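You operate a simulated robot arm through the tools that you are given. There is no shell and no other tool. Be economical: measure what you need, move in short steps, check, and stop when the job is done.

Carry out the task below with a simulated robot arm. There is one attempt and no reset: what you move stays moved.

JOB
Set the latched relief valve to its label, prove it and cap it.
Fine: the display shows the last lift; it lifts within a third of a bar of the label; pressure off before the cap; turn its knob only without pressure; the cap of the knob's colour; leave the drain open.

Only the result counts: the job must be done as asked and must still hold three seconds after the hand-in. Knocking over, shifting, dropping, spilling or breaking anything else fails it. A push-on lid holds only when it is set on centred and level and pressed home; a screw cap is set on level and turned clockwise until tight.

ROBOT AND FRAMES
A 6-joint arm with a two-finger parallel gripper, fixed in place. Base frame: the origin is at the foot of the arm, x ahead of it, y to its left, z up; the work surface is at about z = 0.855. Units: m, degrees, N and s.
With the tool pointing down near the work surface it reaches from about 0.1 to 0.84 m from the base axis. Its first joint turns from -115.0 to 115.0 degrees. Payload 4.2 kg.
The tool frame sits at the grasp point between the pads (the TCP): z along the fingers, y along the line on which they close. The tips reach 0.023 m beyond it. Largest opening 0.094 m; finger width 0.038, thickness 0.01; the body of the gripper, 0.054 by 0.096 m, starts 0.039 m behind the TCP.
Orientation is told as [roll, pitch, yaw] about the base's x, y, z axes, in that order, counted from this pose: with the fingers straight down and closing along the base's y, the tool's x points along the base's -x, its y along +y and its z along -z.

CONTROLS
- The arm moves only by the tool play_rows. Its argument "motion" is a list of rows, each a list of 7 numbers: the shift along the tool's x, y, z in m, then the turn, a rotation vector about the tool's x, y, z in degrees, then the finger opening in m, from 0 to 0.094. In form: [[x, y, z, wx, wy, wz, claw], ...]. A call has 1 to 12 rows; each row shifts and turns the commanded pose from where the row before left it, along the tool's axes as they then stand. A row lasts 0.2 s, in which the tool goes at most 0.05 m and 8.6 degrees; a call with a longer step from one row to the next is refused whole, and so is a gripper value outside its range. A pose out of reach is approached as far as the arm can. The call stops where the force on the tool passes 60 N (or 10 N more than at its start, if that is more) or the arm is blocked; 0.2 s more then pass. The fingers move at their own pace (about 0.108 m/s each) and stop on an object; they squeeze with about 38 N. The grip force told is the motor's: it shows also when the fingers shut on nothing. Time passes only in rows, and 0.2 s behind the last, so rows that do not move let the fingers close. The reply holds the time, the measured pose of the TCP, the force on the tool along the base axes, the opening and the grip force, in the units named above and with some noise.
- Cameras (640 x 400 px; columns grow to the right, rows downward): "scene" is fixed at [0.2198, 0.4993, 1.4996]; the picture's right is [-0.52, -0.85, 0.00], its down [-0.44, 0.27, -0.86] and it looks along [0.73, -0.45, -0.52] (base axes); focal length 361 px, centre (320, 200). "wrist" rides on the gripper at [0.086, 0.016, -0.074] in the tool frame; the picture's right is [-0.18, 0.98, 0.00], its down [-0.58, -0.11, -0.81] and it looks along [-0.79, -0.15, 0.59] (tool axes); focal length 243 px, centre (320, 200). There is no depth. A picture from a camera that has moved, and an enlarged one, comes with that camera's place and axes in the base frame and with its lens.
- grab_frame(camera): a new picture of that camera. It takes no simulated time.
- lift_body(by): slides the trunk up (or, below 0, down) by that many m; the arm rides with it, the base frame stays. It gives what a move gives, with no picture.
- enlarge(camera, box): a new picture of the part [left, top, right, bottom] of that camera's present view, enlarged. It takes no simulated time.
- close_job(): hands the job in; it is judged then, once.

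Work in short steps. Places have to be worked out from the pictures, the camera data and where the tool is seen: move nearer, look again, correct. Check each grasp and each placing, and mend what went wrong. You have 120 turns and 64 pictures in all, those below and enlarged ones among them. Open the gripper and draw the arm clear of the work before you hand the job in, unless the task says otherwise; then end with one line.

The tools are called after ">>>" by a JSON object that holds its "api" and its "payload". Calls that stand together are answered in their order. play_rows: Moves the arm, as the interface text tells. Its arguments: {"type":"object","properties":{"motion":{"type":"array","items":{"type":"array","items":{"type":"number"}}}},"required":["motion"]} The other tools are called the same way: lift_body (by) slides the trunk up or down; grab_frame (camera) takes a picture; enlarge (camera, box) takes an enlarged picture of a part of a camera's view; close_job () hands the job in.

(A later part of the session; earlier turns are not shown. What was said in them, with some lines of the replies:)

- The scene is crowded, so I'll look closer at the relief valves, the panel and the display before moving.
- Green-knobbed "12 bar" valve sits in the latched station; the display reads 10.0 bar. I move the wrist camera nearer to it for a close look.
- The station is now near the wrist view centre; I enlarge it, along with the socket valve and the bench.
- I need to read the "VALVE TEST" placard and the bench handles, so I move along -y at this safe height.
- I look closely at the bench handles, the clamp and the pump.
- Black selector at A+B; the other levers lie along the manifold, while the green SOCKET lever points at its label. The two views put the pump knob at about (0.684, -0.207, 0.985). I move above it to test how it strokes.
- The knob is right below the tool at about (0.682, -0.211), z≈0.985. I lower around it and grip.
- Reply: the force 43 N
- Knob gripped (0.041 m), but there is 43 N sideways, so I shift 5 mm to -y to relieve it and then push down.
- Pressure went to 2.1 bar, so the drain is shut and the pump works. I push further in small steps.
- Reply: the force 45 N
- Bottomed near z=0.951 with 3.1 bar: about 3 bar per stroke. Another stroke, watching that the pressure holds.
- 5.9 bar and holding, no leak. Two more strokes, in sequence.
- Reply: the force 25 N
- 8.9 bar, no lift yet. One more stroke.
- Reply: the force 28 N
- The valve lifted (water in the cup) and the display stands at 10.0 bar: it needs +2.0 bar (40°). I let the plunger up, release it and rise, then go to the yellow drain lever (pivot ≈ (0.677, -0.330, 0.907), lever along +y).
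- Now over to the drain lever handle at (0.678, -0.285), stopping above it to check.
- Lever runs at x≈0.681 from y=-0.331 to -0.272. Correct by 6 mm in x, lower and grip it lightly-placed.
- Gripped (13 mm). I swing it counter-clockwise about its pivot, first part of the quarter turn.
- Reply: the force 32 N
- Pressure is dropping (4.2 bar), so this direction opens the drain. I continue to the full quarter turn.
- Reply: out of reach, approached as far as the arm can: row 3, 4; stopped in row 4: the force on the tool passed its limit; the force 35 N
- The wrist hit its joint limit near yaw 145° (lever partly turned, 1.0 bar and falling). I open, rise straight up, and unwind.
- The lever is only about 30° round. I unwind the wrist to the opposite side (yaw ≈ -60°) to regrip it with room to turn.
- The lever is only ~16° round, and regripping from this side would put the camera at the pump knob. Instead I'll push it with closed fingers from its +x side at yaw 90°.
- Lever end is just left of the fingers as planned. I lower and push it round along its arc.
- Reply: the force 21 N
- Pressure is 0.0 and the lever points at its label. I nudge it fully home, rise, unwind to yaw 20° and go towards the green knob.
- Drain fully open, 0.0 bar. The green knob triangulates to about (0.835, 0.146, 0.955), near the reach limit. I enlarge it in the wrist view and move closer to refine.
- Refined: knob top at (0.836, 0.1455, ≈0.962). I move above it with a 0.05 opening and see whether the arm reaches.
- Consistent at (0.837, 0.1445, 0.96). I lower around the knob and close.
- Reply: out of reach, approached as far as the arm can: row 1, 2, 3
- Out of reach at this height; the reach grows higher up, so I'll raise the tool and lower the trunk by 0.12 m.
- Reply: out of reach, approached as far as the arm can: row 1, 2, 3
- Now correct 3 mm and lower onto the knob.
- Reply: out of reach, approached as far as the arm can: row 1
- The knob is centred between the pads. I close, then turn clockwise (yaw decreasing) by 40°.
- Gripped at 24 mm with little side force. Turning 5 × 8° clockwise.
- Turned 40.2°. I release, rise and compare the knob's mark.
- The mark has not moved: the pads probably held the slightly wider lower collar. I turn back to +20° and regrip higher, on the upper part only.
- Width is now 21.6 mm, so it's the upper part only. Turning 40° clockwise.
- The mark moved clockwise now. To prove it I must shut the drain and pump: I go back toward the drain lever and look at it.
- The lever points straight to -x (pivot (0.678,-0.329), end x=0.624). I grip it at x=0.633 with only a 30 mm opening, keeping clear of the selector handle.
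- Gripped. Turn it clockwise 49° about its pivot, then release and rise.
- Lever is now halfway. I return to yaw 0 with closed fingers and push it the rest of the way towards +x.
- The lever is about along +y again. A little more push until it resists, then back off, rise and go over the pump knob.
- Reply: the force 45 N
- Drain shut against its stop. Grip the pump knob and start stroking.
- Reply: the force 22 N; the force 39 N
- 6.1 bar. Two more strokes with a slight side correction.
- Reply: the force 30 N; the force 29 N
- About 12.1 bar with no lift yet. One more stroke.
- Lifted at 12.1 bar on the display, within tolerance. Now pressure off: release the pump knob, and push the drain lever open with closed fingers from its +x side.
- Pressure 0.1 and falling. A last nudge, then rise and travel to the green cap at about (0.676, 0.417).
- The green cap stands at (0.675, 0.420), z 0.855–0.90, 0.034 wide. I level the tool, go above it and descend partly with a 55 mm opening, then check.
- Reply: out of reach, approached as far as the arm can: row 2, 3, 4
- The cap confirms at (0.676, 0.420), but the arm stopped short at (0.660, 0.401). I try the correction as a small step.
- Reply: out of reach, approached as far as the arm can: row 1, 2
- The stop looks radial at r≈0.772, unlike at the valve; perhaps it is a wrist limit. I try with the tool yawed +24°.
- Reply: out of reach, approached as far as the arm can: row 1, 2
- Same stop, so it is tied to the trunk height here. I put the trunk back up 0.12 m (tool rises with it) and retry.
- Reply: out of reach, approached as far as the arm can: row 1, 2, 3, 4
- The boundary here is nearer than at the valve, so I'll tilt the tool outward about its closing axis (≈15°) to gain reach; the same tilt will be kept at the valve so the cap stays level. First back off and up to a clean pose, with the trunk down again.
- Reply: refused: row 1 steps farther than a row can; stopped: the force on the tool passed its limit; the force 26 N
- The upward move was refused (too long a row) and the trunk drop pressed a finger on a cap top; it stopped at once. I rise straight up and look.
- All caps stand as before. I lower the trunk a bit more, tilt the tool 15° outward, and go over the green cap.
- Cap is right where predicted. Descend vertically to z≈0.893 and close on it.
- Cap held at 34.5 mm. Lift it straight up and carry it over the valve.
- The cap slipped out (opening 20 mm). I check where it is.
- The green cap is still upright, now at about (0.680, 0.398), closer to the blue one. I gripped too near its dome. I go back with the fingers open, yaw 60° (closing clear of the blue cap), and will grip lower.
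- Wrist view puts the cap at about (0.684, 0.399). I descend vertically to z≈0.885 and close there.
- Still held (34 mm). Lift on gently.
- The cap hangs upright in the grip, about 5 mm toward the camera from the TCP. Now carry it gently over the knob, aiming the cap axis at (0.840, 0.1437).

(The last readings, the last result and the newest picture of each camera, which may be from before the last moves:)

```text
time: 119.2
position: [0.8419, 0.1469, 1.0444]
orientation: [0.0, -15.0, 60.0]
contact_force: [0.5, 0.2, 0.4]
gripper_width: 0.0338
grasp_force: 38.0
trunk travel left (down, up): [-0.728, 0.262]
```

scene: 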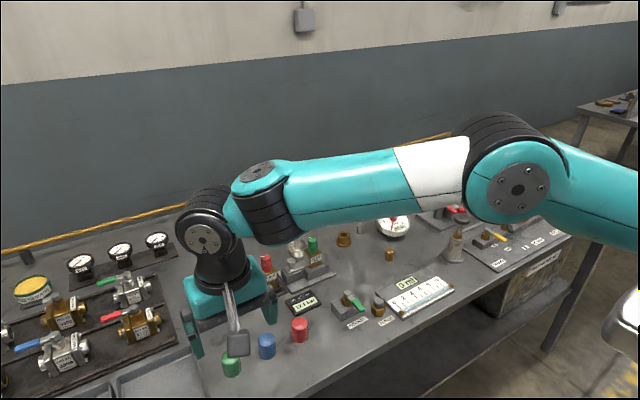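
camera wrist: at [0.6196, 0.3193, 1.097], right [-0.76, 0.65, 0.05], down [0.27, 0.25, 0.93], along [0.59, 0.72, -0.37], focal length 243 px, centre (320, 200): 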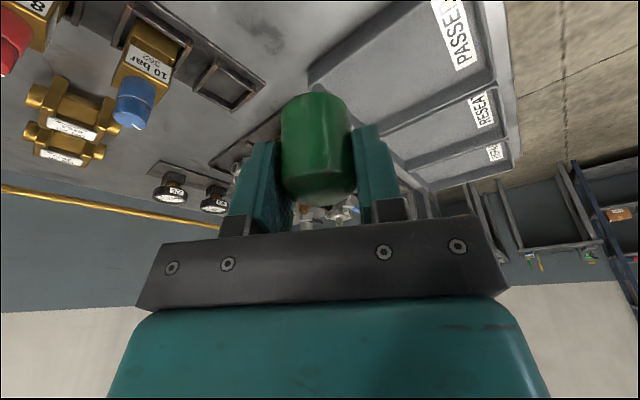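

Reached and still held. Lower to just above the knob and compare cap and knob in both cameras.

>>> {"api": "play_rows", "payload": {"motion": [[0.0052, 0, 0.0193, 0, 0, 0, 0], [0.0049, 0, 0.0184, 0, 0, 0, 0], [0, 0, 0, 0, 0, 0, 0]]}}

>>> {"api": "enlarge", "payload": {"camera": "scene", "box": [280, 205, 350, 275]}}

>>> {"api": "enlarge", "payload": {"camera": "wrist", "box": [220, 0, 420, 200]}}

```text
time: 120.0
position: [0.844, 0.1465, 1.0061]
orientation: [0.0, -15.0, 60.1]
contact_force: [-0.2, 0.4, -1.3]
gripper_width: 0.0341
grasp_force: 38.0
trunk travel left (down, up): [-0.728, 0.262]
```

```text
5.71 times, centred on (315, 240) of scene
camera zoom: at [0.2198, 0.4993, 1.4996], right [-0.52, -0.85, 0.0], down [-0.44, 0.27, -0.86], along [0.73, -0.45, -0.52], focal length 2064 px, centre (349, -29)
```

zoom: 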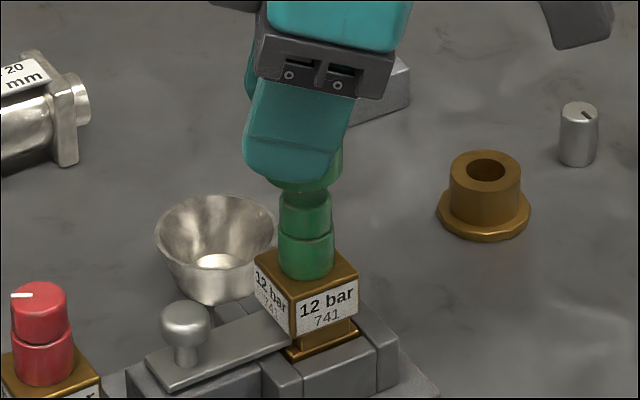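

```text
2.00 times, centred on (320, 100) of wrist
camera zoom: at [0.7783, 0.0677, 1.0555], right [-0.76, 0.65, 0.05], down [0.27, 0.25, 0.93], along [0.59, 0.72, -0.37], focal length 485 px, centre (320, 400)
```

zoom: 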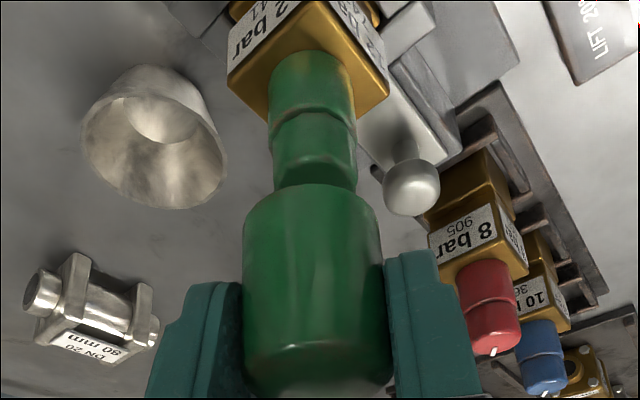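

Cap sits ~1.6 mm left of the knob axis in the wrist view and ~1.2 mm left in the scene view: shift -2 mm in x. Then descend slowly and watch the force.

>>> {"api": "play_rows", "payload": {"motion": [[0.001, 0.0017, -0.0003, 0, 0, 0, 0], [0.0016, 0, 0.0058, 0, 0, 0, 0], [0.0016, 0, 0.0058, 0, 0, 0, 0], [0.0016, 0, 0.0058, 0, 0, 0, 0], [0.0016, 0, 0.0058, 0, 0, 0, 0], [0, 0, 0, 0, 0, 0, 0]]}}

```text
time: 121.4
position: [0.8416, 0.1484, 0.983]
orientation: [0.0, -14.9, 59.9]
contact_force: [0.5, -0.1, -0.5]
gripper_width: 0.0343
grasp_force: 38.1
trunk travel left (down, up): [-0.728, 0.262]
```

Cap rim is below the knob top with no contact force: it goes over. Continue down.

>>> {"api": "play_rows", "payload": {"motion": [[0.0013, 0, 0.0048, 0, 0, 0, 0], [0.0013, 0, 0.0048, 0, 0, 0, 0], [0.0013, 0, 0.0048, 0, 0, 0, 0], [0.0013, 0, 0.0048, 0, 0, 0, 0], [0, 0, 0, 0, 0, 0, 0]]}}

```text
time: 122.6
position: [0.8401, 0.1477, 0.9604]
orientation: [0.0, -15.0, 60.0]
contact_force: [0.6, 0.0, 0.0]
gripper_width: 0.0338
grasp_force: 38.0
trunk travel left (down, up): [-0.728, 0.262]
```

>>> {"api": "play_rows", "payload": {"motion": [[0.0007, 0, 0.0028, 0, 0, 0, 0], [0.0007, 0, 0.0028, 0, 0, 0, 0], [0.0007, 0, 0.0028, 0, 0, 0, 0], [0, 0, 0, 0, 0, 0, 0]]}}

```text
time: 123.6
position: [0.8401, 0.147, 0.9549]
orientation: [0.0, -14.9, 60.0]
contact_force: [-1.4, -0.2, 3.1]
gripper_width: 0.0338
grasp_force: 37.9
trunk travel left (down, up): [-0.728, 0.262]
```

Contact begins at z≈0.955. Press a little further.

>>> {"api": "play_rows", "payload": {"motion": [[0.0007, 0, 0.0028, 0, 0, 0, 0], [0.0007, 0, 0.0028, 0, 0, 0, 0], [0, 0, 0, 0, 0, 0, 0]]}}

```text
time: 124.4
position: [0.8404, 0.1481, 0.9509]
orientation: [-0.4, -15.6, 60.1]
contact_force: [-1.6, -0.1, 37.1]
gripper_width: 0.0346
grasp_force: 38.5
trunk travel left (down, up): [-0.728, 0.262]
```

Pressed with 37 N. Release, rise, level the tool and close the fingers to press the cap from above.

>>> {"api": "play_rows", "payload": {"motion": [[0, 0, 0, 0, 0, 0, 0.05], [0, 0, 0, 0, 0, 0, 0.05], [-0.0078, 0, -0.029, 0, 0, 0, 0.05], [-0.0104, 0, -0.0386, 0, 0, 0, 0.05], [-0.0104, 0, -0.0386, 0, 0, 0, 0.0], [0, 0, 0, 0, 7.5, 0, 0.0], [0, 0, 0, 0, 7.5, 0, 0.0], [0, 0, 0, 0, 0, 0, 0.0]]}}

>>> {"api": "enlarge", "payload": {"camera": "scene", "box": [270, 215, 350, 275]}}

```text
time: 126.2
position: [0.8391, 0.1464, 1.0569]
orientation: [-0.5, -0.4, 60.0]
contact_force: [0.3, 0.2, -0.5]
gripper_width: 0.0
grasp_force: 38.3
trunk travel left (down, up): [-0.728, 0.262]
```

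```text
6.67 times, centred on (310, 245) of scene
camera zoom: at [0.2198, 0.4993, 1.4996], right [-0.52, -0.85, 0.0], down [-0.44, 0.27, -0.86], along [0.73, -0.45, -0.52], focal length 2408 px, centre (387, -100)
```

zoom: 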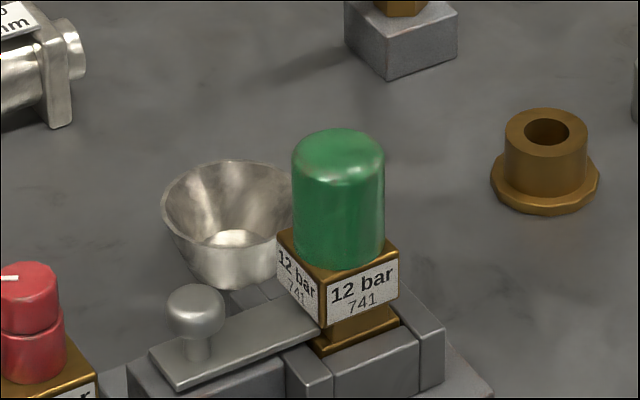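

The cap stands level on the valve body. I press it from above, centred, with closed fingers.

>>> {"api": "play_rows", "payload": {"motion": [[0.003, -0.0006, 0.03, 0, 0, 0, 0], [0, 0, 0.025, 0, 0, 0, 0], [0, 0, 0.006, 0, 0, 0, 0], [0, 0, 0.004, 0, 0, 0, 0], [0, 0, 0.003, 0, 0, 0, 0], [0, 0, 0.003, 0, 0, 0, 0], [0, 0, 0, 0, 0, 0, 0]]}}

```text
time: 127.8
position: [0.8399, 0.1457, 0.9857]
orientation: [0.0, -0.2, 60.0]
contact_force: [-1.1, 0.0, 4.4]
gripper_width: 0.0
grasp_force: 37.9
trunk travel left (down, up): [-0.728, 0.262]
```

>>> {"api": "play_rows", "payload": {"motion": [[0, 0, 0.003, 0, 0, 0, 0], [0, 0, 0.003, 0, 0, 0, 0], [0, 0, 0.003, 0, 0, 0, 0], [0, 0, 0, 0, 0, 0, 0]]}}

```text
time: 128.8
position: [0.8402, 0.1434, 0.9848]
orientation: [-0.5, -0.7, 60.0]
contact_force: [0.4, -2.4, 50.0]
gripper_width: 0.0001
grasp_force: 38.0
trunk travel left (down, up): [-0.728, 0.262]
```

It took 50 N without yielding, so it's home. I rise, draw back toward the base with the gripper open, and take a final look.

>>> {"api": "play_rows", "payload": {"motion": [[0, 0, -0.03, 0, 0, 0, 0], [0, 0, -0.045, 0, 0, 0, 0], [0, 0, -0.045, 0, 0, 0, 0], [0, 0, -0.045, 0, 0, 0, 0.05], [0.04, 0.025, 0, 0, 0, 0, 0.09], [0.025, 0.04, 0, 0, 0, 0, 0.09], [0.025, 0.04, 0, 0, 0, 0, 0.09], [0.025, 0.04, 0, 0, 0, 0, 0.09], [0.025, 0.04, 0, 0, 0, 0, 0.09], [0, 0, 0, 0, 0, 0, 0.09]]}}

>>> {"api": "grab_frame", "payload": {"camera": "scene"}}

```text
time: 131.0
position: [0.5955, 0.1104, 1.118]
orientation: [0.0, 0.0, 59.8]
contact_force: [0.5, 0.0, 0.1]
gripper_width: 0.0901
grasp_force: 0.0
out of reach, approached as far as the arm can: row 3, 4
trunk travel left (down, up): [-0.728, 0.262]
```

```text
1 pictures are left
```

scene: 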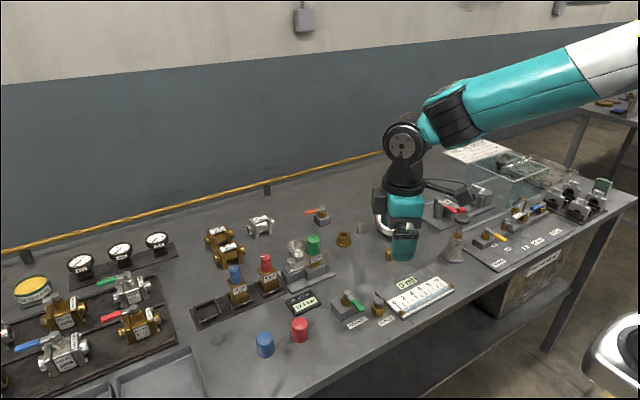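

The cap is on, the display shows 12.1 bar, the drain lever points at its label (open), and the other objects stand as before. Handing in.

>>> {"api": "close_job", "payload": {}}

```text
The job is handed in.
```

The 12 bar relief valve was reset from 10.0 bar and lifted at 12.1 bar, which the display still shows. I opened the drain to take the pressure off, left it open, and pressed the green cap on with 50 N. On the first try the green cap slipped from the grip and slid about 2 cm, and a finger briefly pressed on a neighbouring cap, probably the blue one; both stayed upright and nothing else appeared moved.
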